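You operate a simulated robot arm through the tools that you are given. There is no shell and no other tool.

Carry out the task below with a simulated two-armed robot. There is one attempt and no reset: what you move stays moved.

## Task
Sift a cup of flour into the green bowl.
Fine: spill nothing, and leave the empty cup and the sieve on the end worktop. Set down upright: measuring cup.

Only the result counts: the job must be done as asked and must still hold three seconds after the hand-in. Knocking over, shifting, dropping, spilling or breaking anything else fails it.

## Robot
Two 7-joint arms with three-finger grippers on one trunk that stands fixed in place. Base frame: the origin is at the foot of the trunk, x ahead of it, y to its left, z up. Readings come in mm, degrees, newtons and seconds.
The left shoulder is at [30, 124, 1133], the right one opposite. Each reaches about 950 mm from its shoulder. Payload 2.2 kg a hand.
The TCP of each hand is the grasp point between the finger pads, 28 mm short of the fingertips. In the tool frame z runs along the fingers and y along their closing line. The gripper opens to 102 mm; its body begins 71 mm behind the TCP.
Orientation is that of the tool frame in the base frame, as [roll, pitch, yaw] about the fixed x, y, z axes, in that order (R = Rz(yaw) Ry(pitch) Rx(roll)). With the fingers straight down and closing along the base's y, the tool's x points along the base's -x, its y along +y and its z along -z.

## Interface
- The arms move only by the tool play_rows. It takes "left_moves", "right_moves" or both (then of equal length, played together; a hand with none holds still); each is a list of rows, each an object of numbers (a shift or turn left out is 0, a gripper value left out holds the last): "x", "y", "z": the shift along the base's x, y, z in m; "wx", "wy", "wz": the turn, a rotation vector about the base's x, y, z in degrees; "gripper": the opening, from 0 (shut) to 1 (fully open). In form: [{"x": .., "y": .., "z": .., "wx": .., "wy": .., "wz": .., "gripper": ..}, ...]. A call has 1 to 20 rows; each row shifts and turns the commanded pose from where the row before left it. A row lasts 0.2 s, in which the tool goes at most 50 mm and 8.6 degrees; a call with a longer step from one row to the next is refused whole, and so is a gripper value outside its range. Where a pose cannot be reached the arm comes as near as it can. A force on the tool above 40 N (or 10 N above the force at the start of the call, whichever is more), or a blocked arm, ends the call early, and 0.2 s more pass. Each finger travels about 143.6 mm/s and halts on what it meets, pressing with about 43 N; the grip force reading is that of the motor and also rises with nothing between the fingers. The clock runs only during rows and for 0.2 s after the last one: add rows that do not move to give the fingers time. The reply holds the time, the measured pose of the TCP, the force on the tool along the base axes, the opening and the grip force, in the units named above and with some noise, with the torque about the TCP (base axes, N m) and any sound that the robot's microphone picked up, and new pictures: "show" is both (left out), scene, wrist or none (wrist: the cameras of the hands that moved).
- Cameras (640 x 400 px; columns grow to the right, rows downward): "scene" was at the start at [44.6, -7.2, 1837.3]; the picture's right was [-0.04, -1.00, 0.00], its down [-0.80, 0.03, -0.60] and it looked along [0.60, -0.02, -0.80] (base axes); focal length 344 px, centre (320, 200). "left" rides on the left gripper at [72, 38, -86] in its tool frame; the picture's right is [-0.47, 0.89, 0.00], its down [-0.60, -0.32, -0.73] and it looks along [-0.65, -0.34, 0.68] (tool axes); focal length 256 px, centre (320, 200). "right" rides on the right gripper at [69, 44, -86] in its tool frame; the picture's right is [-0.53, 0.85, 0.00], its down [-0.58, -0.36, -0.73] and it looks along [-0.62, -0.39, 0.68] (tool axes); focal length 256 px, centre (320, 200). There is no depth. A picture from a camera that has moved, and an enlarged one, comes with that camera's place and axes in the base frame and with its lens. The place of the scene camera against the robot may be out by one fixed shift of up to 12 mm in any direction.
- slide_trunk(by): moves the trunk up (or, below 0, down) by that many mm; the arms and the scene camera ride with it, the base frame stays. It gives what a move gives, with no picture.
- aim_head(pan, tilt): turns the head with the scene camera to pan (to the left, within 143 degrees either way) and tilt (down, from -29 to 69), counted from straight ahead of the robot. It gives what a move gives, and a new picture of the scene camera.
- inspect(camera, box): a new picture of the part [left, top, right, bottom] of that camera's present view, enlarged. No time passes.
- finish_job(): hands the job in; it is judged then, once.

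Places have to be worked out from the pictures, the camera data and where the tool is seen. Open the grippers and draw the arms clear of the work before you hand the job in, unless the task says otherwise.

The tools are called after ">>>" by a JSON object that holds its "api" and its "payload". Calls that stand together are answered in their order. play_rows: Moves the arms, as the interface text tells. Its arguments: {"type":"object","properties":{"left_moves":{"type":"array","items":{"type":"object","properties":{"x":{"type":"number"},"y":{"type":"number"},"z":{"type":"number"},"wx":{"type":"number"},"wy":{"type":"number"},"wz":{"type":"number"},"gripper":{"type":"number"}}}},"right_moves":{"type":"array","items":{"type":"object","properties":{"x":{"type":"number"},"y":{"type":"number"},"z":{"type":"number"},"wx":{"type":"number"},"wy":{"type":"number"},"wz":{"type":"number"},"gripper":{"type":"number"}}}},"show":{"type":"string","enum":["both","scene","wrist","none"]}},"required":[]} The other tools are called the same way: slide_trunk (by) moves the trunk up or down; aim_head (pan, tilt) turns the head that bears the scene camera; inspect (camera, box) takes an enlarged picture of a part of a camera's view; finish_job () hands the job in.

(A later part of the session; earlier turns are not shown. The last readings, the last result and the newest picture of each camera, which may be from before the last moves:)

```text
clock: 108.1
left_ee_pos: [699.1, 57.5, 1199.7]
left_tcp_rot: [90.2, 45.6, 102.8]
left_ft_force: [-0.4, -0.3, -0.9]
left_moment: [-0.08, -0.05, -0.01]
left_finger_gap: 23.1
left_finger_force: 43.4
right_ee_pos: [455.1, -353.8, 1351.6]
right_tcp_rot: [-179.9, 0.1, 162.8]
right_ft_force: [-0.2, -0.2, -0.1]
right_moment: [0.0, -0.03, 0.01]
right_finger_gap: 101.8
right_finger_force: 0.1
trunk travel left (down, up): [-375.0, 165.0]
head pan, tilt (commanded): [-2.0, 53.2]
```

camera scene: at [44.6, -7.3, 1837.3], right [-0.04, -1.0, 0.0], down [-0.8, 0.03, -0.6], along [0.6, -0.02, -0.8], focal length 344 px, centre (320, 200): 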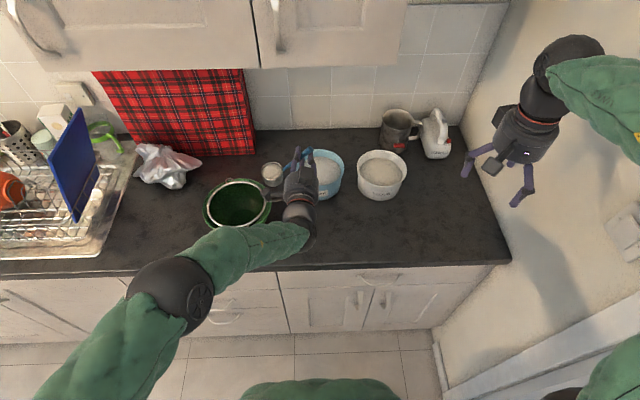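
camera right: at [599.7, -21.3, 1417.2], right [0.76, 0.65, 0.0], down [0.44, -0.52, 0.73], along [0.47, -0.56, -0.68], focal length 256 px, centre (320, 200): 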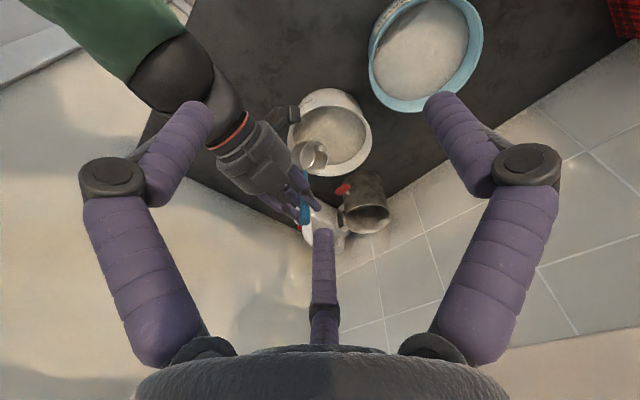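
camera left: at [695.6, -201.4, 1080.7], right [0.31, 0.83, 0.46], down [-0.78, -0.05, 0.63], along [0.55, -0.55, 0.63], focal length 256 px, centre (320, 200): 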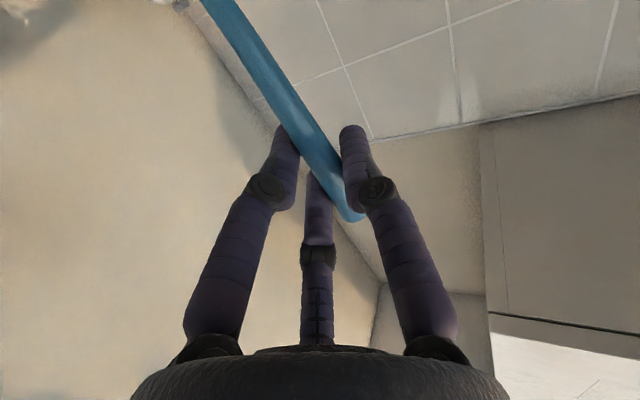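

Yawing left frees the arm completely. I'll use a yaw of +30° for pouring: I bring the full cup level over the sieve centre (about (660,223)) and come down a bit.

>>> {"api": "play_rows", "payload": {"left_moves": [{"y": 0.009, "wz": 3.4}, {"y": 0.016, "wz": 3.4}, {"y": 0.02, "wz": 3.4}, {"y": 0.018, "wz": 3.4}, {"y": 0.014, "wz": 3.6}, {"y": 0.008}, {"z": -0.008}, {"z": -0.015}, {"z": -0.018}, {"z": -0.014}, {"z": -0.007}, {}, {}], "show": "scene"}}

>>> {"api": "inspect", "payload": {"camera": "scene", "box": [160, 120, 320, 220]}}

```text
clock: 110.9
left_ee_pos: [701.6, 143.5, 1139.1]
left_tcp_rot: [90.2, 45.6, 120.0]
left_ft_force: [1.1, -0.2, -0.9]
left_moment: [-0.09, -0.03, -0.01]
left_finger_gap: 23.0
left_finger_force: 42.9
right_ee_pos: [455.1, -352.0, 1351.7]
right_tcp_rot: [-179.9, 0.0, 162.9]
right_ft_force: [0.3, 0.2, -0.4]
right_moment: [0.0, 0.02, -0.02]
right_finger_gap: 102.1
right_finger_force: 0.0
trunk travel left (down, up): [-375.0, 165.0]
head pan, tilt (commanded): [-2.0, 53.2]
camera scene: at [44.8, -7.2, 1837.3], right [-0.04, -1.0, 0.0], down [-0.8, 0.03, -0.6], along [0.6, -0.02, -0.8], focal length 344 px, centre (320, 200)
```

scene: 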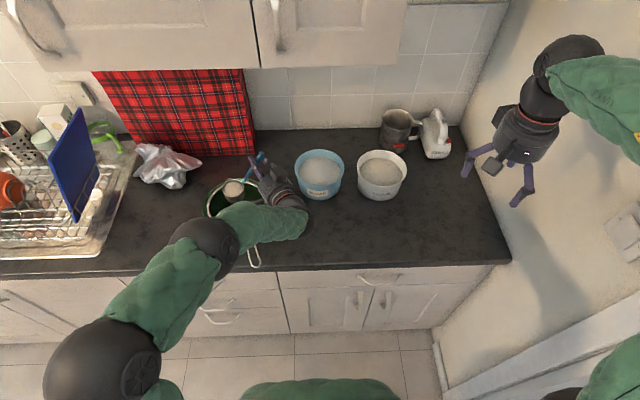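

```text
4.00 times, centred on (240, 170) of scene
camera zoom: at [44.8, -7.2, 1837.3], right [-0.04, -1.0, 0.0], down [-0.8, 0.03, -0.6], along [0.6, -0.02, -0.8], focal length 1377 px, centre (640, 320)
```

zoom: 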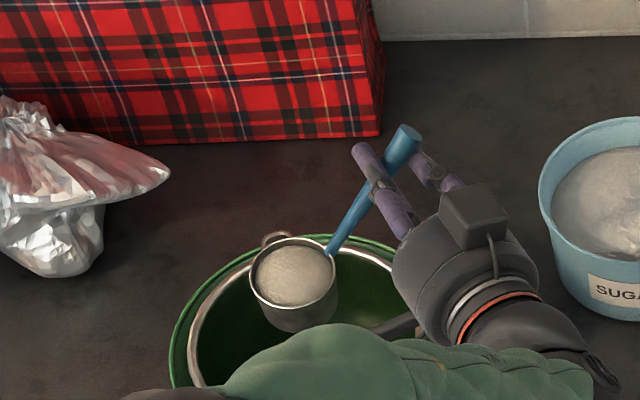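

The full cup is level over the sieve at C ≈ (662,223,1084). I start the pour by tilting about the finger axis to 40° while lowering the cup about 24 mm, keeping the cup centred.

>>> {"api": "play_rows", "payload": {"left_moves": [{"wx": -6.93, "wy": -4.0, "x": -0.00425, "y": 0.00736, "z": 0.007}, {"wx": -6.93, "wy": -4.0, "x": -0.00505, "y": 0.00875, "z": 0.0058}, {"wx": -6.93, "wy": -4.0, "x": -0.00575, "y": 0.00996, "z": 0.0042}, {"wx": -6.93, "wy": -4.0, "x": -0.0063, "y": 0.0109, "z": 0.0026}, {"wx": -6.93, "wy": -4.0, "x": -0.00675, "y": 0.0117, "z": 0.0007}, {}], "show": "scene"}}

>>> {"api": "inspect", "payload": {"camera": "scene", "box": [170, 140, 298, 220]}}

```text
clock: 112.3
left_ee_pos: [672.2, 190.3, 1158.4]
left_tcp_rot: [90.6, 85.5, 120.3]
left_ft_force: [-0.8, -0.2, -1.7]
left_moment: [0.0, 0.0, 0.01]
left_finger_gap: 22.9
left_finger_force: 43.4
right_ee_pos: [454.8, -352.9, 1351.0]
right_tcp_rot: [-179.9, -0.1, 162.8]
right_ft_force: [0.4, 0.6, -0.3]
right_moment: [0.0, -0.02, 0.0]
right_finger_gap: 102.0
right_finger_force: 0.1
trunk travel left (down, up): [-375.0, 165.0]
head pan, tilt (commanded): [-2.0, 53.2]
camera scene: at [44.9, -7.7, 1837.3], right [-0.04, -1.0, 0.0], down [-0.8, 0.03, -0.6], along [0.6, -0.02, -0.8], focal length 344 px, centre (320, 200)
```

scene: 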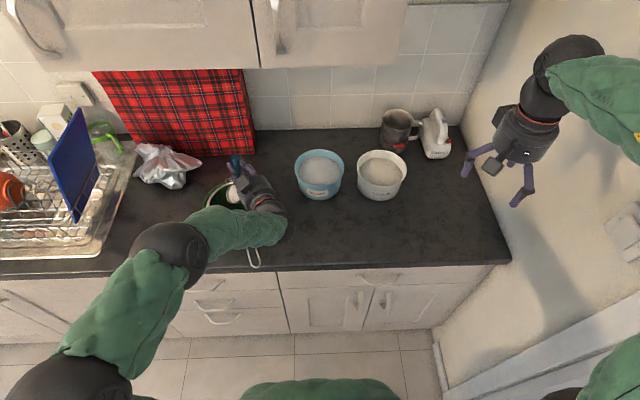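

```text
5.00 times, centred on (234, 180) of scene
camera zoom: at [44.9, -7.7, 1837.3], right [-0.04, -1.0, 0.0], down [-0.8, 0.03, -0.6], along [0.6, -0.02, -0.8], focal length 1721 px, centre (750, 300)
```

zoom: 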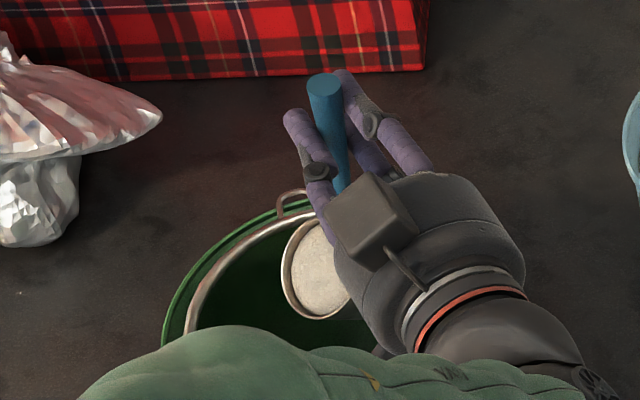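

At 40° nothing has flowed yet and the cup is right over the sieve. I continue tilting slowly to 72° in 4° steps.

>>> {"api": "play_rows", "payload": {"left_moves": [{"wx": -3.46, "wy": -2.0, "x": -0.0035, "y": 0.0061, "z": 0.0018}, {"wx": -3.46, "wy": -2.0, "x": -0.0035, "y": 0.0061, "z": 0.0018}, {"wx": -3.46, "wy": -2.0, "x": -0.0036, "y": 0.0063, "z": 0.0008}, {"wx": -3.46, "wy": -2.0, "x": -0.0036, "y": 0.0063, "z": 0.0008}, {"wx": -3.46, "wy": -2.0, "x": -0.00365, "y": 0.0063, "z": -0.0002}, {"wx": -3.46, "wy": -2.0, "x": -0.00365, "y": 0.0063, "z": -0.0002}, {"wx": -3.46, "wy": -2.0, "x": -0.0036, "y": 0.0062, "z": -0.0012}, {"wx": -3.46, "wy": -2.0, "x": -0.0036, "y": 0.0062, "z": -0.0012}, {}, {}], "show": "scene"}}

>>> {"api": "inspect", "payload": {"camera": "scene", "box": [170, 140, 298, 220]}}

```text
clock: 114.5
left_ee_pos: [643.8, 240.9, 1162.3]
left_tcp_rot: [-90.0, 62.8, -60.2]
left_ft_force: [-0.8, 0.2, -0.7]
left_moment: [0.12, 0.02, 0.02]
left_finger_gap: 22.9
left_finger_force: 43.0
right_ee_pos: [455.6, -351.8, 1352.0]
right_tcp_rot: [-179.9, 0.0, 162.9]
right_ft_force: [0.0, 0.7, -0.3]
right_moment: [0.0, 0.0, 0.0]
right_finger_gap: 102.2
right_finger_force: 0.0
trunk travel left (down, up): [-375.0, 165.0]
head pan, tilt (commanded): [-2.0, 53.2]
camera scene: at [44.1, -7.1, 1837.3], right [-0.04, -1.0, 0.0], down [-0.8, 0.03, -0.6], along [0.6, -0.02, -0.8], focal length 344 px, centre (320, 200)
```

scene: 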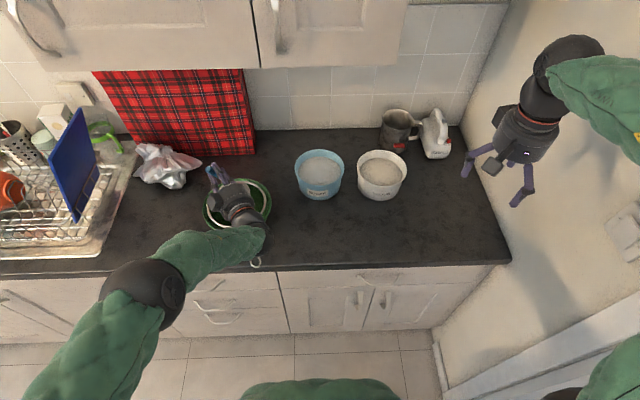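

```text
5.00 times, centred on (234, 180) of scene
camera zoom: at [44.1, -7.1, 1837.3], right [-0.04, -1.0, 0.0], down [-0.8, 0.03, -0.6], along [0.6, -0.02, -0.8], focal length 1721 px, centre (750, 300)
```

zoom: 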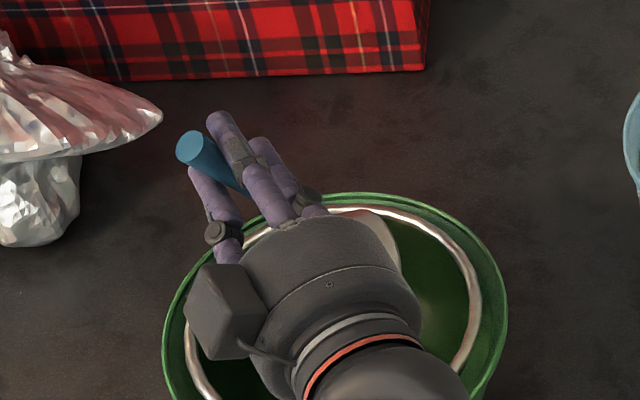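

At 72° the hand is on top and hides the cup; no flour is visible outside. I continue slowly to 104°, listening for sounds.

>>> {"api": "play_rows", "payload": {"left_moves": [{"wx": -3.46, "wy": -2.0, "x": -0.0035, "y": 0.006, "z": -0.0022}, {"wx": -3.46, "wy": -2.0, "x": -0.0035, "y": 0.006, "z": -0.0022}, {"wx": -3.46, "wy": -2.0, "x": -0.0033, "y": 0.0057, "z": -0.0031}, {"wx": -3.46, "wy": -2.0, "x": -0.0033, "y": 0.0057, "z": -0.0031}, {"wx": -3.46, "wy": -2.0, "x": -0.003, "y": 0.0053, "z": -0.004}, {"wx": -3.46, "wy": -2.0, "x": -0.003, "y": 0.0053, "z": -0.004}, {"wx": -3.46, "wy": -2.0, "x": -0.0027, "y": 0.0047, "z": -0.0048}, {"wx": -3.46, "wy": -2.0, "x": -0.0027, "y": 0.0047, "z": -0.0048}, {}, {}], "show": "scene"}}

>>> {"api": "inspect", "payload": {"camera": "scene", "box": [170, 150, 298, 230]}}

```text
clock: 116.7
left_ee_pos: [643.7, 240.6, 1161.0]
left_tcp_rot: [-90.1, 62.9, -60.1]
left_ft_force: [-0.7, 0.1, -1.8]
left_moment: [0.07, 0.03, 0.02]
left_finger_gap: 23.1
left_finger_force: 43.4
left hand out of reach, approached as far as the arm can: row 1, 2, 3, 4, 5, 6, 7, 8
right_ee_pos: [454.0, -351.8, 1351.7]
right_tcp_rot: [-180.0, -0.1, 162.8]
right_ft_force: [0.5, -0.2, 0.4]
right_moment: [-0.03, 0.0, 0.01]
right_finger_gap: 102.0
right_finger_force: 0.0
trunk travel left (down, up): [-375.0, 165.0]
head pan, tilt (commanded): [-2.0, 53.2]
camera scene: at [44.7, -7.2, 1837.3], right [-0.04, -1.0, 0.0], down [-0.8, 0.03, -0.6], along [0.6, -0.02, -0.8], focal length 344 px, centre (320, 200)
```

scene: 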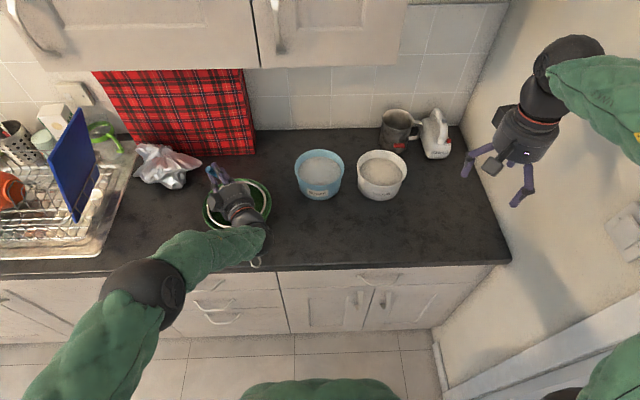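

```text
5.00 times, centred on (234, 190) of scene
camera zoom: at [44.7, -7.2, 1837.3], right [-0.04, -1.0, 0.0], down [-0.8, 0.03, -0.6], along [0.6, -0.02, -0.8], focal length 1721 px, centre (750, 250)
```

zoom: 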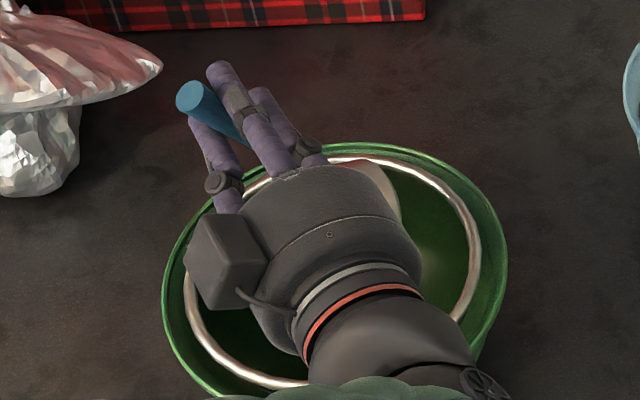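

No movement: a joint limit blocks this way. Since yawing left relieved it before, I rotate the hand a further +30° about the vertical through the cup (cup stays over the sieve centre).

>>> {"api": "play_rows", "payload": {"left_moves": [{"wz": 3.75, "x": -0.0009, "y": -0.0015}, {"wz": 3.75, "x": -0.0009, "y": -0.0015}, {"wz": 3.75, "x": -0.0009, "y": -0.0015}, {"wz": 3.75, "x": -0.0009, "y": -0.0015}, {"wz": 3.75, "x": -0.0009, "y": -0.0015}, {"wz": 3.75, "x": -0.0009, "y": -0.0015}, {"wz": 3.75, "x": -0.0009, "y": -0.0015}, {"wz": 3.75, "x": -0.0009, "y": -0.0015}, {}], "show": "scene"}}

>>> {"api": "inspect", "payload": {"camera": "scene", "box": [170, 150, 298, 230]}}

```text
clock: 118.7
left_ee_pos: [636.9, 229.6, 1161.6]
left_tcp_rot: [-90.0, 62.8, -30.0]
left_ft_force: [-0.3, 0.6, -1.0]
left_moment: [0.02, 0.04, 0.01]
left_finger_gap: 23.0
left_finger_force: 42.5
right_ee_pos: [455.3, -352.3, 1350.8]
right_tcp_rot: [-179.9, 0.0, 162.8]
right_ft_force: [-0.3, 0.1, -0.3]
right_moment: [0.01, 0.01, 0.0]
right_finger_gap: 102.0
right_finger_force: 0.1
trunk travel left (down, up): [-375.0, 165.0]
head pan, tilt (commanded): [-2.0, 53.2]
camera scene: at [44.3, -6.9, 1837.3], right [-0.04, -1.0, 0.0], down [-0.8, 0.03, -0.6], along [0.6, -0.02, -0.8], focal length 344 px, centre (320, 200)
```

scene: 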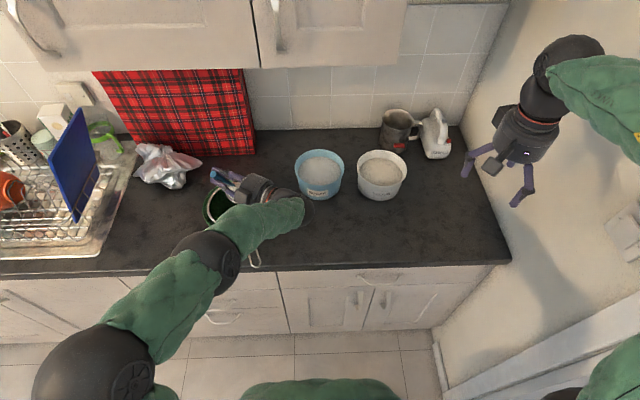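

```text
5.00 times, centred on (234, 190) of scene
camera zoom: at [44.3, -6.9, 1837.3], right [-0.04, -1.0, 0.0], down [-0.8, 0.03, -0.6], along [0.6, -0.02, -0.8], focal length 1721 px, centre (750, 250)
```

zoom: 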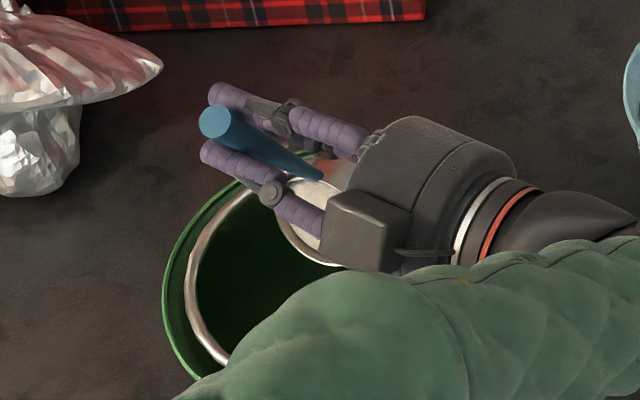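

At a yaw of +60° the arm follows exactly with the cup still over the sieve centre (661,222). I continue the pour from 72° to 104°.

>>> {"api": "play_rows", "payload": {"left_moves": [{"wx": -2.0, "wy": -3.46, "x": -0.006, "y": 0.0035, "z": -0.0022}, {"wx": -2.0, "wy": -3.46, "x": -0.006, "y": 0.0035, "z": -0.0022}, {"wx": -2.0, "wy": -3.46, "x": -0.0057, "y": 0.0033, "z": -0.0031}, {"wx": -2.0, "wy": -3.46, "x": -0.0057, "y": 0.0033, "z": -0.0031}, {"wx": -2.0, "wy": -3.46, "x": -0.0053, "y": 0.003, "z": -0.004}, {"wx": -2.0, "wy": -3.46, "x": -0.0053, "y": 0.003, "z": -0.004}, {"wx": -2.0, "wy": -3.46, "x": -0.0047, "y": 0.0027, "z": -0.0048}, {"wx": -2.0, "wy": -3.46, "x": -0.0047, "y": 0.0027, "z": -0.0048}, {}, {}], "show": "scene"}}

>>> {"api": "inspect", "payload": {"camera": "scene", "box": [170, 150, 298, 230]}}

```text
clock: 120.9
left_ee_pos: [654.3, 230.9, 1165.9]
left_tcp_rot: [-90.8, 39.9, -30.2]
left_ft_force: [-0.4, 0.7, -1.8]
left_moment: [0.02, 0.05, 0.0]
left_finger_gap: 23.2
left_finger_force: 42.6
left hand out of reach, approached as far as the arm can: row 4, 5, 6, 7, 8
right_ee_pos: [455.2, -352.6, 1351.8]
right_tcp_rot: [-179.8, 0.0, 162.8]
right_ft_force: [0.7, -0.4, 0.2]
right_moment: [0.02, -0.02, -0.01]
right_finger_gap: 102.0
right_finger_force: 0.0
trunk travel left (down, up): [-375.0, 165.0]
head pan, tilt (commanded): [-2.0, 53.2]
camera scene: at [44.7, -7.3, 1837.3], right [-0.04, -1.0, 0.0], down [-0.8, 0.03, -0.6], along [0.6, -0.02, -0.8], focal length 344 px, centre (320, 200)
```

scene: 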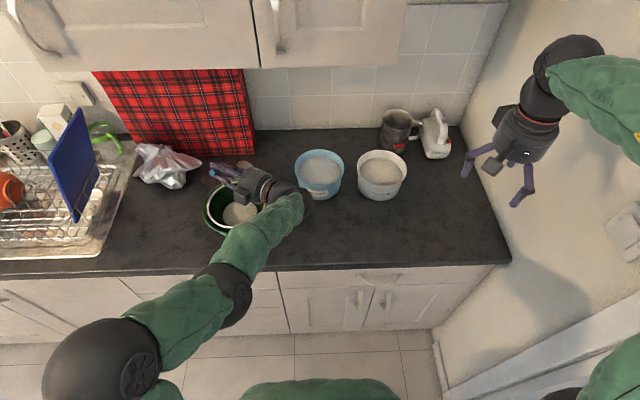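

```text
5.00 times, centred on (234, 190) of scene
camera zoom: at [44.7, -7.3, 1837.3], right [-0.04, -1.0, 0.0], down [-0.8, 0.03, -0.6], along [0.6, -0.02, -0.8], focal length 1721 px, centre (750, 250)
```

zoom: 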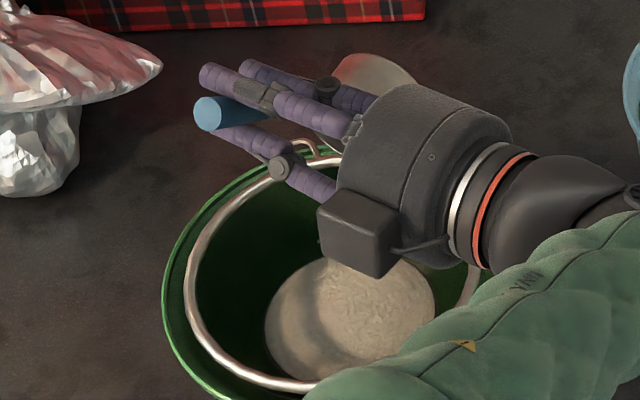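

The flour has poured into the sieve: I see a pile lying inside the ring, none outside. The tilt is ~95° but the hand drifted. I try pure roll in place, in small amounts, as the lip (about (713,204)) is still well inside the ring.

>>> {"api": "play_rows", "payload": {"left_moves": [{"wx": -2.0, "wy": -3.46}, {"wx": -2.0, "wy": -3.46}, {}], "show": "none"}}

>>> {"api": "play_rows", "payload": {"left_moves": [{"x": -0.01}, {"x": -0.01}, {}], "show": "none"}}

>>> {"api": "play_rows", "payload": {"left_moves": [{"y": 0.01}, {"y": 0.01}, {}], "show": "none"}}

```text
clock: 121.7
left_ee_pos: [654.5, 232.3, 1165.5]
left_tcp_rot: [-90.8, 39.8, -30.4]
left_ft_force: [-0.3, 0.0, -1.5]
left_moment: [-0.01, 0.05, -0.01]
left_finger_gap: 23.1
left_finger_force: 43.0
left hand out of reach, approached as far as the arm can: row 1, 2
right_ee_pos: [455.1, -352.2, 1352.0]
right_tcp_rot: [-180.0, 0.1, 162.7]
right_ft_force: [-1.0, -0.2, 0.0]
right_moment: [-0.01, -0.01, -0.03]
right_finger_gap: 102.0
right_finger_force: 0.0
trunk travel left (down, up): [-375.0, 165.0]
head pan, tilt (commanded): [-2.0, 53.2]
```

```text
clock: 122.5
left_ee_pos: [654.4, 232.2, 1165.8]
left_tcp_rot: [-90.8, 40.0, -30.3]
left_ft_force: [-0.3, -0.3, -0.3]
left_moment: [0.04, 0.04, 0.03]
left_finger_gap: 23.0
left_finger_force: 43.1
left hand out of reach, approached as far as the arm can: row 1, 2
right_ee_pos: [454.4, -351.7, 1351.5]
right_tcp_rot: [-179.9, 0.0, 162.8]
right_ft_force: [-0.9, 0.4, 0.7]
right_moment: [0.02, 0.02, -0.01]
right_finger_gap: 101.8
right_finger_force: 0.0
trunk travel left (down, up): [-375.0, 165.0]
head pan, tilt (commanded): [-2.0, 53.2]
```

```text
clock: 123.3
left_ee_pos: [657.2, 249.5, 1167.6]
left_tcp_rot: [-90.8, 40.2, -30.2]
left_ft_force: [-0.8, 0.4, 0.2]
left_moment: [-0.02, 0.07, 0.02]
left_finger_gap: 22.7
left_finger_force: 42.8
left hand out of reach, approached as far as the arm can: row 2
right_ee_pos: [455.2, -353.3, 1352.2]
right_tcp_rot: [-179.9, 0.0, 162.7]
right_ft_force: [-0.3, 0.3, 0.4]
right_moment: [-0.02, 0.01, -0.02]
right_finger_gap: 101.6
right_finger_force: 0.1
trunk travel left (down, up): [-375.0, 165.0]
head pan, tilt (commanded): [-2.0, 53.2]
```

The wrist roll (J7) is at its end in this posture; more left yaw gives more roll. I rotate a further +30° about the vertical while bringing the cup back over the sieve centre.

>>> {"api": "play_rows", "payload": {"left_moves": [{"wz": 3.75, "x": -0.004, "y": -0.0038, "z": -0.002}, {"wz": 3.75, "x": -0.006, "y": -0.0038, "z": -0.0027}, {"wz": 3.75, "x": -0.007, "y": -0.0038, "z": -0.0027}, {"wz": 3.75, "x": -0.007, "y": -0.0038, "z": -0.0027}, {"wz": 3.75, "x": -0.007, "y": -0.0038, "z": -0.0027}, {"wz": 3.75, "x": -0.007, "y": -0.0038, "z": -0.0027}, {"wz": 3.75, "x": -0.008, "y": -0.0038, "z": -0.003}, {"wz": 3.75, "x": -0.0085, "y": -0.0038, "z": -0.003}, {}], "show": "scene"}}

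>>> {"api": "inspect", "payload": {"camera": "scene", "box": [170, 150, 298, 230]}}

```text
clock: 125.3
left_ee_pos: [603.7, 219.8, 1143.4]
left_tcp_rot: [-90.8, 39.8, -0.3]
left_ft_force: [0.0, -0.1, -0.4]
left_moment: [-0.02, 0.02, -0.02]
left_finger_gap: 22.9
left_finger_force: 42.5
right_ee_pos: [455.2, -352.0, 1351.4]
right_tcp_rot: [-179.8, 0.0, 162.7]
right_ft_force: [-0.1, 0.6, 0.6]
right_moment: [-0.06, -0.04, 0.02]
right_finger_gap: 102.1
right_finger_force: 0.1
trunk travel left (down, up): [-375.0, 165.0]
head pan, tilt (commanded): [-2.0, 53.2]
camera scene: at [44.4, -7.1, 1837.3], right [-0.04, -1.0, 0.0], down [-0.8, 0.03, -0.6], along [0.6, -0.02, -0.8], focal length 344 px, centre (320, 200)
```

scene: 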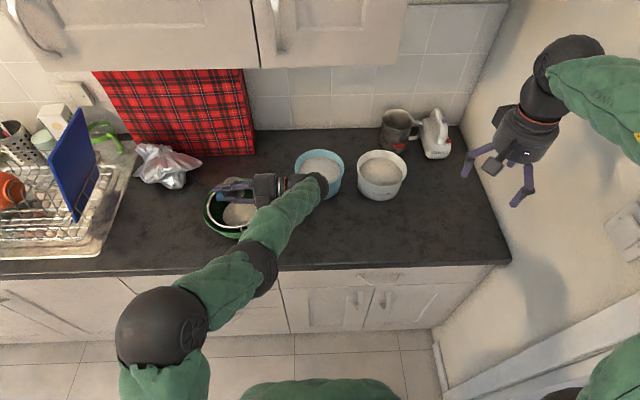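

```text
5.00 times, centred on (234, 190) of scene
camera zoom: at [44.4, -7.1, 1837.3], right [-0.04, -1.0, 0.0], down [-0.8, 0.03, -0.6], along [0.6, -0.02, -0.8], focal length 1721 px, centre (750, 250)
```

zoom: 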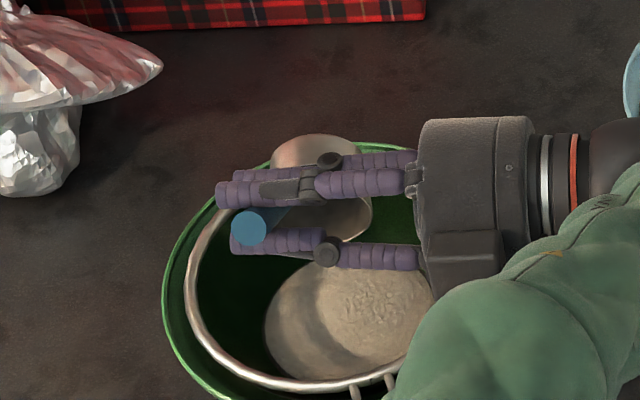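

The arm followed exactly, and the cup's mouth now faces the robot over the sieve. I continue rolling from 95° to 115°.

>>> {"api": "play_rows", "payload": {"left_moves": [{"wy": -4.0, "x": -0.0057, "z": -0.0046}, {"wy": -4.0, "x": -0.0054, "z": -0.0049}, {"wy": -4.0, "x": -0.005, "z": -0.0054}, {"wy": -4.0, "x": -0.0046, "z": -0.0056}, {"wy": -4.0, "x": -0.0042, "z": -0.006}, {}, {}], "show": "scene"}}

>>> {"api": "inspect", "payload": {"camera": "scene", "box": [170, 150, 298, 230]}}

```text
clock: 126.9
left_ee_pos: [694.7, 197.2, 1182.7]
left_tcp_rot: [-90.6, 24.6, -0.2]
left_ft_force: [0.5, 0.1, -1.5]
left_moment: [-0.02, 0.07, -0.03]
left_finger_gap: 23.1
left_finger_force: 42.7
left hand out of reach, approached as far as the arm can: row 1, 2, 3, 4, 5
right_ee_pos: [454.2, -352.4, 1352.6]
right_tcp_rot: [-179.8, 0.1, 162.7]
right_ft_force: [0.2, 0.0, -0.3]
right_moment: [-0.02, -0.01, 0.0]
right_finger_gap: 102.2
right_finger_force: 0.2
trunk travel left (down, up): [-375.0, 165.0]
head pan, tilt (commanded): [-2.0, 53.2]
camera scene: at [44.5, -7.2, 1837.3], right [-0.04, -1.0, 0.0], down [-0.8, 0.03, -0.6], along [0.6, -0.02, -0.8], focal length 344 px, centre (320, 200)
```

scene: 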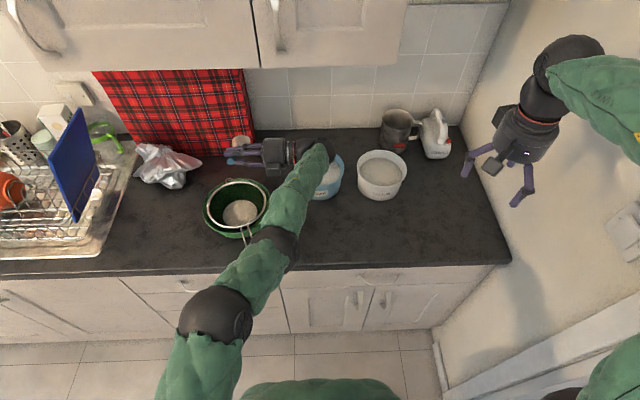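

```text
5.00 times, centred on (234, 190) of scene
camera zoom: at [44.5, -7.2, 1837.3], right [-0.04, -1.0, 0.0], down [-0.8, 0.03, -0.6], along [0.6, -0.02, -0.8], focal length 1721 px, centre (750, 250)
```

zoom: 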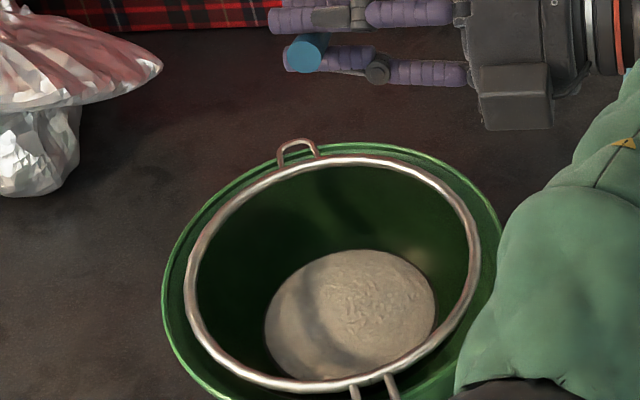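

The limit made the hand drift forward past the bowl. I look closely at once for any spill behind the bowl and at the cup's contents.

>>> {"api": "inspect", "payload": {"camera": "scene", "box": [200, 120, 328, 200]}}

>>> {"api": "inspect", "payload": {"camera": "scene", "box": [215, 125, 263, 155]}}

>>> {"api": "inspect", "payload": {"camera": "left", "box": [0, 0, 640, 400]}}

```text
5.00 times, centred on (264, 160) of scene
camera zoom: at [44.5, -7.2, 1837.3], right [-0.04, -1.0, 0.0], down [-0.8, 0.03, -0.6], along [0.6, -0.02, -0.8], focal length 1721 px, centre (600, 400)
```

zoom: 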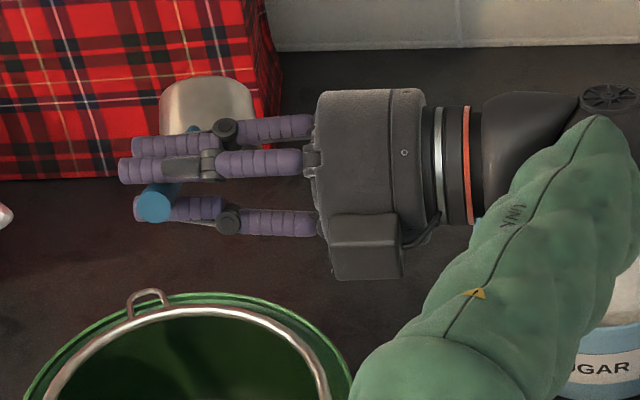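

```text
13.33 times, centred on (239, 140) of scene
camera zoom: at [44.5, -7.2, 1837.3], right [-0.04, -1.0, 0.0], down [-0.8, 0.03, -0.6], along [0.6, -0.02, -0.8], focal length 4589 px, centre (1400, 1000)
```

zoom: 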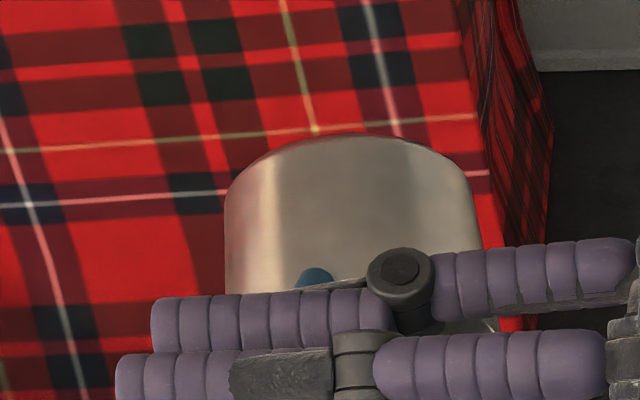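

```text
1.00 times, centred on (320, 200) of left (not enlarged: the box is as wide or as high as the picture)
camera zoom: at [746.2, 111.3, 1118.9], right [-0.79, -0.01, -0.61], down [-0.42, -0.73, 0.55], along [-0.45, 0.69, 0.57], focal length 256 px, centre (320, 200)
```

zoom: 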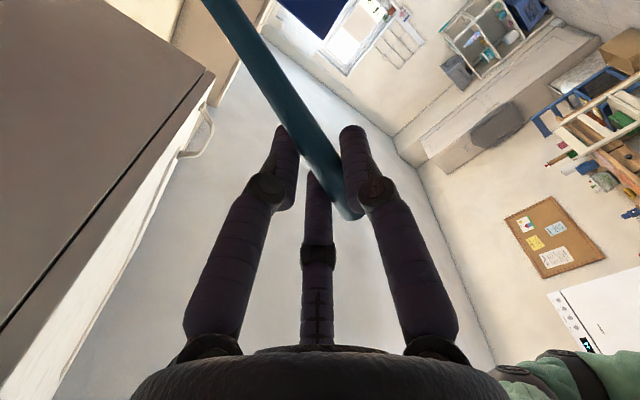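

No flour is visible on the counter; the visible side of the cup is its outside. I roll the cup back toward level (over the bowl) to see whether it is empty.

>>> {"api": "play_rows", "payload": {"left_moves": [{"wy": 6.0}, {"wy": 7.5}, {"wy": 7.5}, {"wy": 7.5}, {"wy": 7.5}, {"wy": 7.5}, {"wy": 7.5}, {"wy": 7.5}, {"wy": 7.0}, {}], "show": "scene"}}

>>> {"api": "inspect", "payload": {"camera": "scene", "box": [190, 130, 318, 210]}}

```text
clock: 129.1
left_ee_pos: [694.8, 197.7, 1182.5]
left_tcp_rot: [141.0, 89.7, -128.4]
left_ft_force: [0.9, 0.9, -0.7]
left_moment: [-0.04, 0.01, -0.03]
left_finger_gap: 22.9
left_finger_force: 42.9
right_ee_pos: [457.1, -352.3, 1351.6]
right_tcp_rot: [-180.0, 0.1, 162.8]
right_ft_force: [-0.5, 0.5, -0.7]
right_moment: [0.0, 0.06, 0.04]
right_finger_gap: 102.0
right_finger_force: 0.0
trunk travel left (down, up): [-375.0, 165.0]
head pan, tilt (commanded): [-2.0, 53.2]
camera scene: at [44.7, -7.3, 1837.3], right [-0.04, -1.0, 0.0], down [-0.8, 0.03, -0.6], along [0.6, -0.02, -0.8], focal length 344 px, centre (320, 200)
```

scene: 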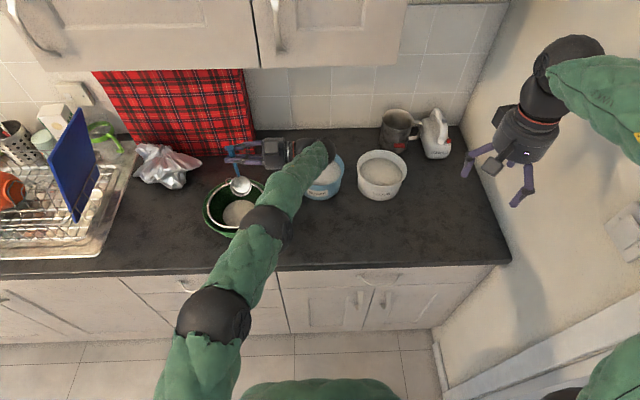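

```text
5.00 times, centred on (254, 170) of scene
camera zoom: at [44.7, -7.3, 1837.3], right [-0.04, -1.0, 0.0], down [-0.8, 0.03, -0.6], along [0.6, -0.02, -0.8], focal length 1721 px, centre (650, 350)
```

zoom: 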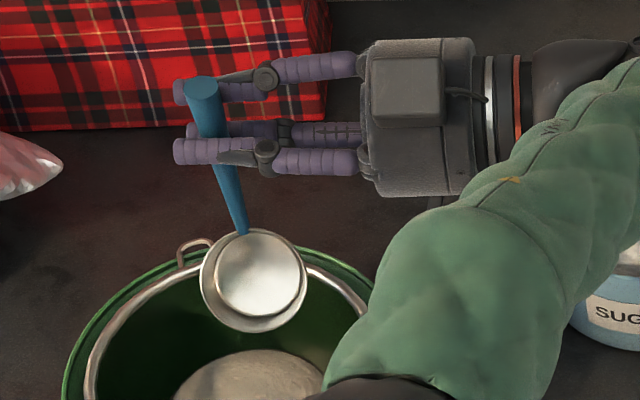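

The cup faces the camera and looks empty. Zooming in to confirm, and check the sieve pile.

>>> {"api": "inspect", "payload": {"camera": "scene", "box": [222, 170, 262, 200]}}

>>> {"api": "inspect", "payload": {"camera": "scene", "box": [190, 160, 290, 260]}}

```text
13.33 times, centred on (242, 185) of scene
camera zoom: at [44.7, -7.3, 1837.3], right [-0.04, -1.0, 0.0], down [-0.8, 0.03, -0.6], along [0.6, -0.02, -0.8], focal length 4589 px, centre (1360, 400)
```

zoom: 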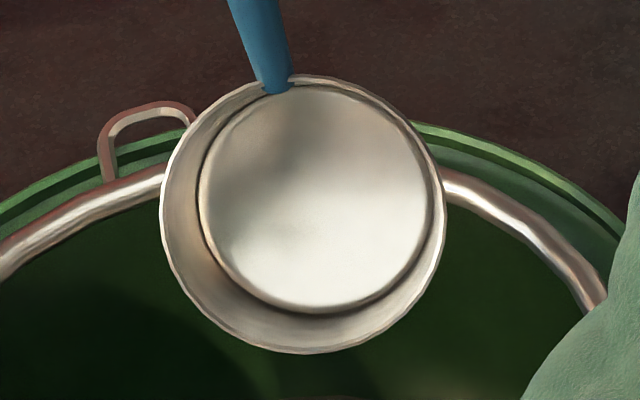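

```text
4.00 times, centred on (240, 210) of scene
camera zoom: at [44.7, -7.3, 1837.3], right [-0.04, -1.0, 0.0], down [-0.8, 0.03, -0.6], along [0.6, -0.02, -0.8], focal length 1377 px, centre (640, 160)
```

zoom: 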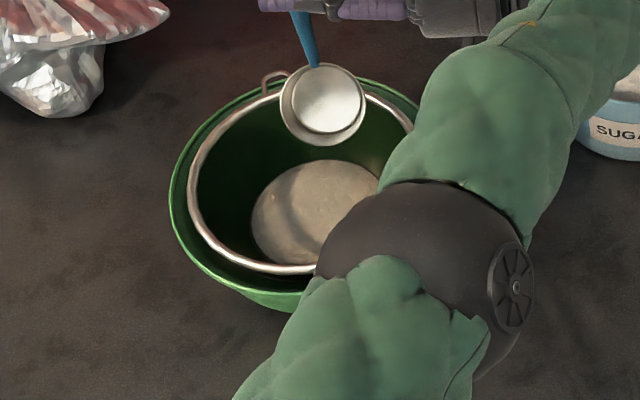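

The cup is bare and empty, and the whole cupful is in the sieve. Now I roll the cup upright again and yaw back, retracing toward the free spot on the worktop.

>>> {"api": "play_rows", "payload": {"left_moves": [{"wy": 7.37}, {"wy": 7.37}, {"wy": 7.37}, {"wy": 7.37}, {"wy": 7.37}, {"wy": 7.35}, {}], "show": "none"}}

>>> {"api": "play_rows", "payload": {"left_moves": [{"wz": -7.7, "y": -0.014, "z": 0.002}, {"wz": -7.7, "y": -0.014, "z": 0.002}, {"wz": -7.7, "y": -0.014, "z": 0.002}, {"wz": -7.7, "y": -0.014, "z": 0.002}, {"wz": -7.7, "y": -0.014, "z": 0.002}, {"wz": -7.7, "y": -0.014, "z": 0.002}, {"wz": -7.7, "y": -0.014, "z": 0.002}, {"wz": -7.7, "y": -0.014, "z": 0.002}, {"wz": -7.7, "y": -0.014}, {"wz": -7.7, "y": -0.014}, {}], "show": "scene"}}

```text
clock: 130.7
left_ee_pos: [695.0, 197.9, 1182.6]
left_tcp_rot: [89.7, 45.7, -179.7]
left_ft_force: [-0.4, 0.0, -0.9]
left_moment: [-0.03, -0.05, 0.01]
left_finger_gap: 23.3
left_finger_force: 43.2
right_ee_pos: [454.8, -351.9, 1351.9]
right_tcp_rot: [-179.9, 0.1, 162.8]
right_ft_force: [1.0, 0.0, -0.3]
right_moment: [0.02, 0.01, -0.01]
right_finger_gap: 102.0
right_finger_force: 0.1
trunk travel left (down, up): [-375.0, 165.0]
head pan, tilt (commanded): [-2.0, 53.2]
```

```text
clock: 133.1
left_ee_pos: [696.3, 56.3, 1197.3]
left_tcp_rot: [89.7, 45.7, 103.2]
left_ft_force: [-0.1, -1.0, 0.2]
left_moment: [-0.06, 0.0, 0.0]
left_finger_gap: 23.1
left_finger_force: 42.9
right_ee_pos: [455.1, -351.9, 1351.8]
right_tcp_rot: [-179.9, 0.0, 162.8]
right_ft_force: [-0.5, -0.2, 0.1]
right_moment: [0.02, 0.03, -0.01]
right_finger_gap: 101.9
right_finger_force: 0.0
trunk travel left (down, up): [-375.0, 165.0]
head pan, tilt (commanded): [-2.0, 53.2]
camera scene: at [44.9, -7.7, 1837.3], right [-0.04, -1.0, 0.0], down [-0.8, 0.03, -0.6], along [0.6, -0.02, -0.8], focal length 344 px, centre (320, 200)
```

scene: 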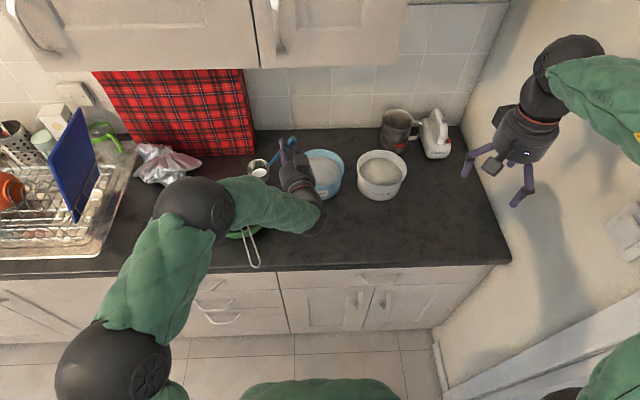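

Good: upright at (696,56,1197) with no limits. I move right and down toward the set-down spot at C≈(670,20).

>>> {"api": "play_rows", "payload": {"left_moves": [{"x": -0.002, "y": -0.0207, "z": -0.012}, {"x": -0.002, "y": -0.0207, "z": -0.016}, {"x": -0.002, "y": -0.0207, "z": -0.018}, {"x": -0.002, "y": -0.0207, "z": -0.018}, {"x": -0.002, "y": -0.0207, "z": -0.018}, {"x": -0.002, "y": -0.0207, "z": -0.015}, {}], "show": "none"}}

>>> {"api": "play_rows", "payload": {"left_moves": [{"z": -0.02}, {"z": -0.025}, {"z": -0.02}, {"z": -0.015}, {}], "show": "scene"}}

>>> {"api": "inspect", "payload": {"camera": "scene", "box": [230, 150, 390, 250]}}

```text
clock: 134.7
left_ee_pos: [683.1, -66.2, 1103.0]
left_tcp_rot: [89.7, 45.9, 103.4]
left_ft_force: [-0.4, -0.3, -1.1]
left_moment: [-0.02, 0.01, -0.01]
left_finger_gap: 23.0
left_finger_force: 43.0
right_ee_pos: [455.0, -352.6, 1351.9]
right_tcp_rot: [-179.9, 0.0, 162.8]
right_ft_force: [0.1, 0.2, -0.5]
right_moment: [-0.03, -0.01, 0.0]
right_finger_gap: 101.8
right_finger_force: 0.0
trunk travel left (down, up): [-375.0, 165.0]
head pan, tilt (commanded): [-2.0, 53.2]
```

```text
clock: 135.9
left_ee_pos: [686.0, -70.8, 1022.4]
left_tcp_rot: [89.7, 45.8, 103.3]
left_ft_force: [-0.6, -0.2, -1.2]
left_moment: [-0.05, 0.0, 0.01]
left_finger_gap: 23.0
left_finger_force: 43.0
right_ee_pos: [455.3, -351.4, 1352.4]
right_tcp_rot: [-179.8, 0.0, 162.8]
right_ft_force: [0.9, 0.5, 0.4]
right_moment: [-0.01, -0.03, 0.03]
right_finger_gap: 102.1
right_finger_force: 0.0
trunk travel left (down, up): [-375.0, 165.0]
head pan, tilt (commanded): [-2.0, 53.2]
camera scene: at [44.4, -7.4, 1837.3], right [-0.04, -1.0, 0.0], down [-0.8, 0.03, -0.6], along [0.6, -0.02, -0.8], focal length 344 px, centre (320, 200)
```

scene: 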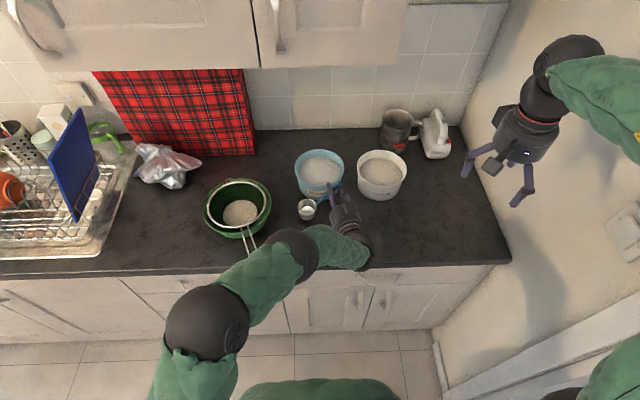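

```text
4.00 times, centred on (310, 200) of scene
camera zoom: at [44.4, -7.4, 1837.3], right [-0.04, -1.0, 0.0], down [-0.8, 0.03, -0.6], along [0.6, -0.02, -0.8], focal length 1377 px, centre (360, 200)
```

zoom: 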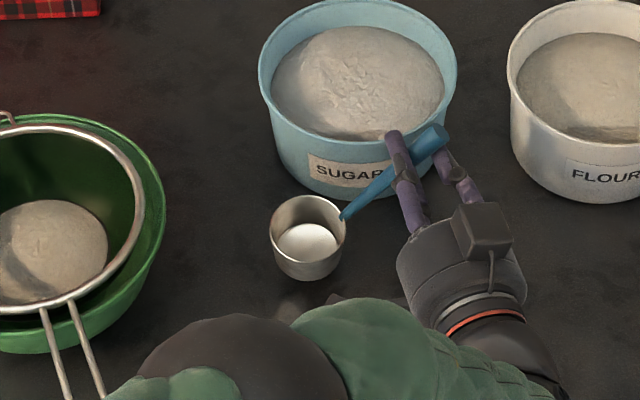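

The cup is upright, about 20 mm above the worktop with clear space around. I lower it in small steps until touchdown.

>>> {"api": "play_rows", "payload": {"left_moves": [{"z": -0.008}, {"z": -0.007}, {"z": -0.003}, {}], "show": "none"}}

>>> {"api": "play_rows", "payload": {"left_moves": [{"z": -0.002}, {}], "show": "none"}}

>>> {"api": "play_rows", "payload": {"left_moves": [{"z": -0.0015}, {}], "show": "none"}}

```text
clock: 136.9
left_ee_pos: [684.0, -69.2, 1005.4]
left_tcp_rot: [89.5, 45.8, 103.1]
left_ft_force: [0.4, -1.0, 4.7]
left_moment: [0.36, 0.19, 0.03]
left_finger_gap: 22.9
left_finger_force: 42.9
right_ee_pos: [454.2, -352.8, 1351.6]
right_tcp_rot: [180.0, 0.0, 162.7]
right_ft_force: [-0.8, 0.2, 0.7]
right_moment: [-0.02, 0.02, 0.01]
right_finger_gap: 102.1
right_finger_force: 0.1
trunk travel left (down, up): [-375.0, 165.0]
head pan, tilt (commanded): [-2.0, 53.2]
```

```text
clock: 137.5
left_ee_pos: [684.3, -70.5, 1004.3]
left_tcp_rot: [89.3, 45.9, 103.0]
left_ft_force: [2.8, -4.0, 13.4]
left_moment: [0.68, 0.34, 0.03]
left_finger_gap: 23.0
left_finger_force: 42.7
right_ee_pos: [454.0, -353.0, 1351.8]
right_tcp_rot: [179.9, 0.0, 162.8]
right_ft_force: [-0.6, 0.0, 0.0]
right_moment: [0.0, 0.01, -0.04]
right_finger_gap: 102.0
right_finger_force: 0.0
trunk travel left (down, up): [-375.0, 165.0]
head pan, tilt (commanded): [-2.0, 53.2]
```

```text
clock: 138.1
left_ee_pos: [683.0, -68.6, 1002.0]
left_tcp_rot: [89.5, 45.7, 103.1]
left_ft_force: [3.8, -5.6, 18.3]
left_moment: [0.98, 0.26, -0.15]
left_finger_gap: 23.3
left_finger_force: 42.9
right_ee_pos: [454.5, -353.3, 1352.5]
right_tcp_rot: [179.9, 0.0, 162.8]
right_ft_force: [-0.5, 0.6, 0.5]
right_moment: [0.03, 0.03, -0.01]
right_finger_gap: 102.0
right_finger_force: 0.0
trunk travel left (down, up): [-375.0, 165.0]
head pan, tilt (commanded): [-2.0, 53.2]
```

Touchdown was felt at about z = 1005; it's pressing 18 N now, so I ease up 3 mm, check, then release.

>>> {"api": "play_rows", "payload": {"left_moves": [{"z": 0.002}, {"z": 0.0012}, {}], "show": "none"}}

>>> {"api": "inspect", "payload": {"camera": "scene", "box": [280, 180, 344, 220]}}

```text
clock: 138.9
left_ee_pos: [680.9, -67.9, 1001.1]
left_tcp_rot: [90.0, 45.6, 103.5]
left_ft_force: [1.0, -0.3, 8.0]
left_moment: [0.58, 0.23, -0.07]
left_finger_gap: 23.2
left_finger_force: 43.0
right_ee_pos: [454.6, -352.2, 1350.8]
right_tcp_rot: [180.0, 0.0, 162.9]
right_ft_force: [0.4, 0.4, -0.5]
right_moment: [0.02, 0.03, 0.02]
right_finger_gap: 101.8
right_finger_force: 0.1
trunk travel left (down, up): [-375.0, 165.0]
head pan, tilt (commanded): [-2.0, 53.2]
```

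```text
10.00 times, centred on (312, 200) of scene
camera zoom: at [43.8, -7.4, 1837.3], right [-0.03, -1.0, 0.0], down [-0.8, 0.03, -0.6], along [0.6, -0.02, -0.8], focal length 3442 px, centre (400, 200)
```

zoom: 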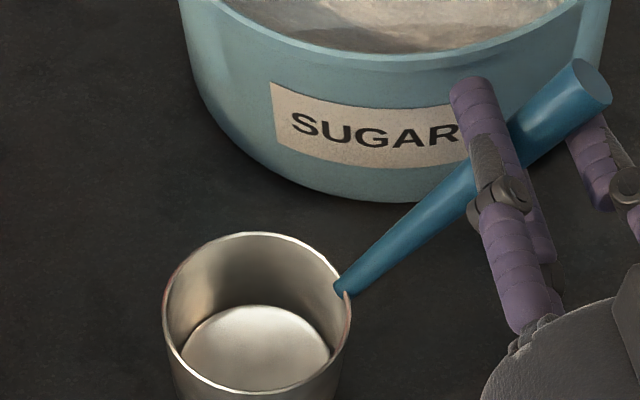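

Still 8 N; I lift another 1.5 mm and open the gripper to the same width as on the approach, then look.

>>> {"api": "play_rows", "payload": {"left_moves": [{"z": 0.0015}, {"gripper": 0.3}, {"gripper": 0.55}, {"gripper": 0.85}, {}, {}], "show": "scene"}}

>>> {"api": "inspect", "payload": {"camera": "scene", "box": [270, 170, 398, 250]}}

>>> {"api": "inspect", "payload": {"camera": "left", "box": [120, 0, 520, 250]}}

```text
clock: 140.3
left_ee_pos: [683.5, -66.7, 1004.8]
left_tcp_rot: [89.7, 45.7, 103.3]
left_ft_force: [0.2, -0.5, -0.3]
left_moment: [-0.01, 0.0, -0.01]
left_finger_gap: 86.9
left_finger_force: 0.1
right_ee_pos: [455.2, -353.7, 1351.6]
right_tcp_rot: [-179.9, -0.1, 162.9]
right_ft_force: [-0.3, -0.2, -0.4]
right_moment: [-0.01, -0.02, -0.02]
right_finger_gap: 101.9
right_finger_force: 0.0
trunk travel left (down, up): [-375.0, 165.0]
head pan, tilt (commanded): [-2.0, 53.2]
camera scene: at [44.6, -7.4, 1837.3], right [-0.04, -1.0, 0.0], down [-0.8, 0.03, -0.6], along [0.6, -0.02, -0.8], focal length 344 px, centre (320, 200)
```

scene: 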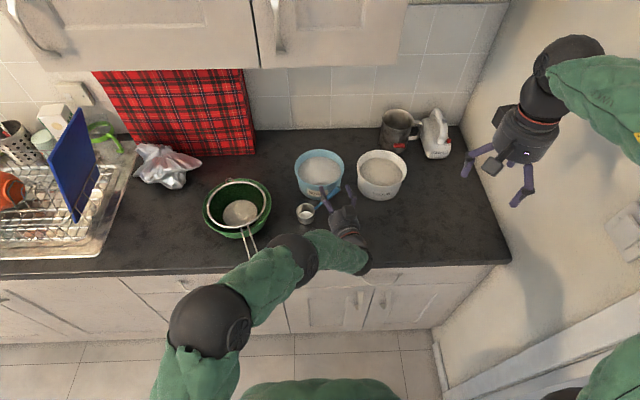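

```text
5.00 times, centred on (334, 210) of scene
camera zoom: at [44.6, -7.4, 1837.3], right [-0.04, -1.0, 0.0], down [-0.8, 0.03, -0.6], along [0.6, -0.02, -0.8], focal length 1721 px, centre (250, 150)
```

zoom: 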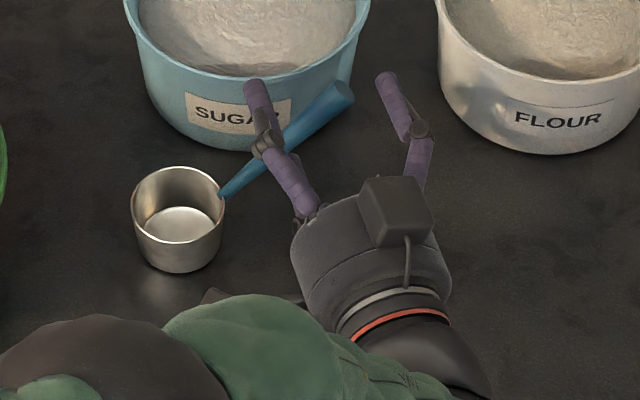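

```text
1.60 times, centred on (320, 125) of left
camera zoom: at [581.8, -10.9, 979.8], right [-0.08, 0.3, 0.95], down [-0.56, -0.8, 0.21], along [0.83, -0.52, 0.23], focal length 410 px, centre (320, 320)
```

zoom: 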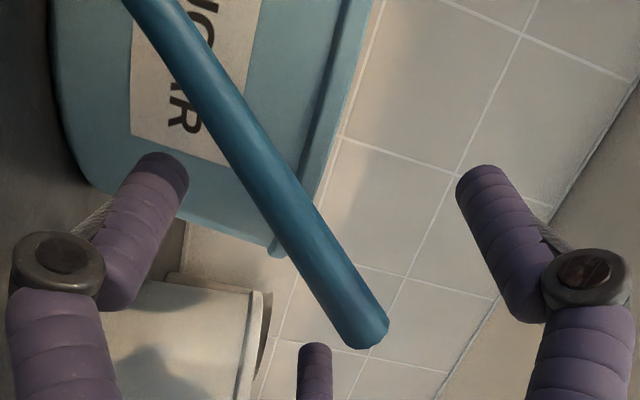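

The cup stands upright, freed. I retreat the left hand along its finger axis, then raise it.

>>> {"api": "play_rows", "payload": {"left_moves": [{"x": -0.0195, "y": -0.0045}, {"x": -0.0243, "y": -0.0057}, {"x": -0.0243, "y": -0.0057}, {"x": -0.0243, "y": -0.0057}, {"x": -0.0146, "y": -0.0034, "z": 0.01}, {"z": 0.035}, {"z": 0.04}, {"z": 0.04}, {"z": 0.04}, {}], "show": "scene"}}

>>> {"api": "inspect", "payload": {"camera": "scene", "box": [180, 150, 340, 250]}}

```text
clock: 142.5
left_ee_pos: [577.7, -92.2, 1172.2]
left_tcp_rot: [89.8, 45.8, 103.2]
left_ft_force: [0.6, -0.6, -0.3]
left_moment: [-0.01, -0.03, -0.02]
left_finger_gap: 86.8
left_finger_force: 0.0
right_ee_pos: [455.8, -352.2, 1350.7]
right_tcp_rot: [-179.9, 0.0, 162.7]
right_ft_force: [0.2, -0.2, 0.3]
right_moment: [0.0, 0.0, 0.0]
right_finger_gap: 102.0
right_finger_force: 0.0
trunk travel left (down, up): [-375.0, 165.0]
head pan, tilt (commanded): [-2.0, 53.2]
camera scene: at [45.2, -7.7, 1837.2], right [-0.04, -1.0, 0.0], down [-0.8, 0.03, -0.6], along [0.6, -0.02, -0.8], focal length 344 px, centre (320, 200)
```

scene: 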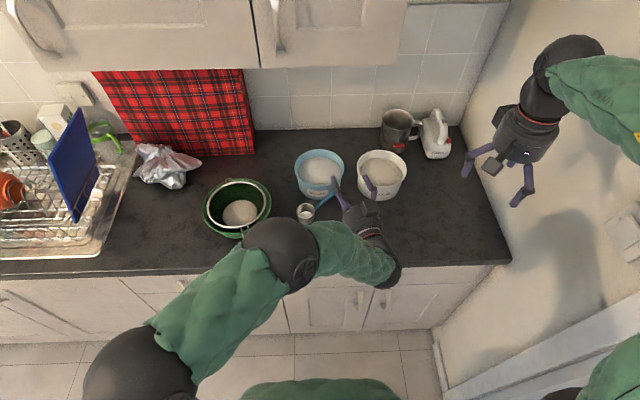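

```text
4.00 times, centred on (260, 200) of scene
camera zoom: at [45.2, -7.7, 1837.2], right [-0.04, -1.0, 0.0], down [-0.8, 0.03, -0.6], along [0.6, -0.02, -0.8], focal length 1377 px, centre (560, 200)
```

zoom: 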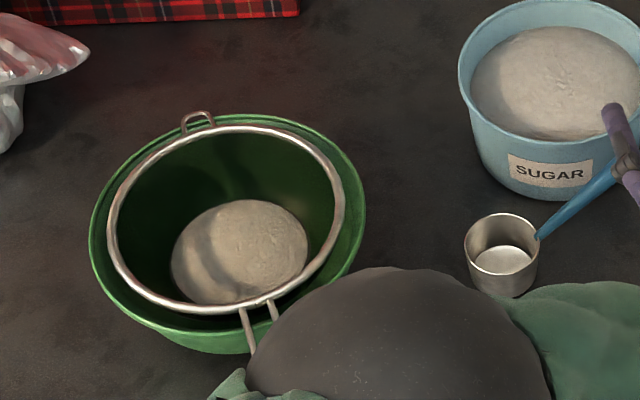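

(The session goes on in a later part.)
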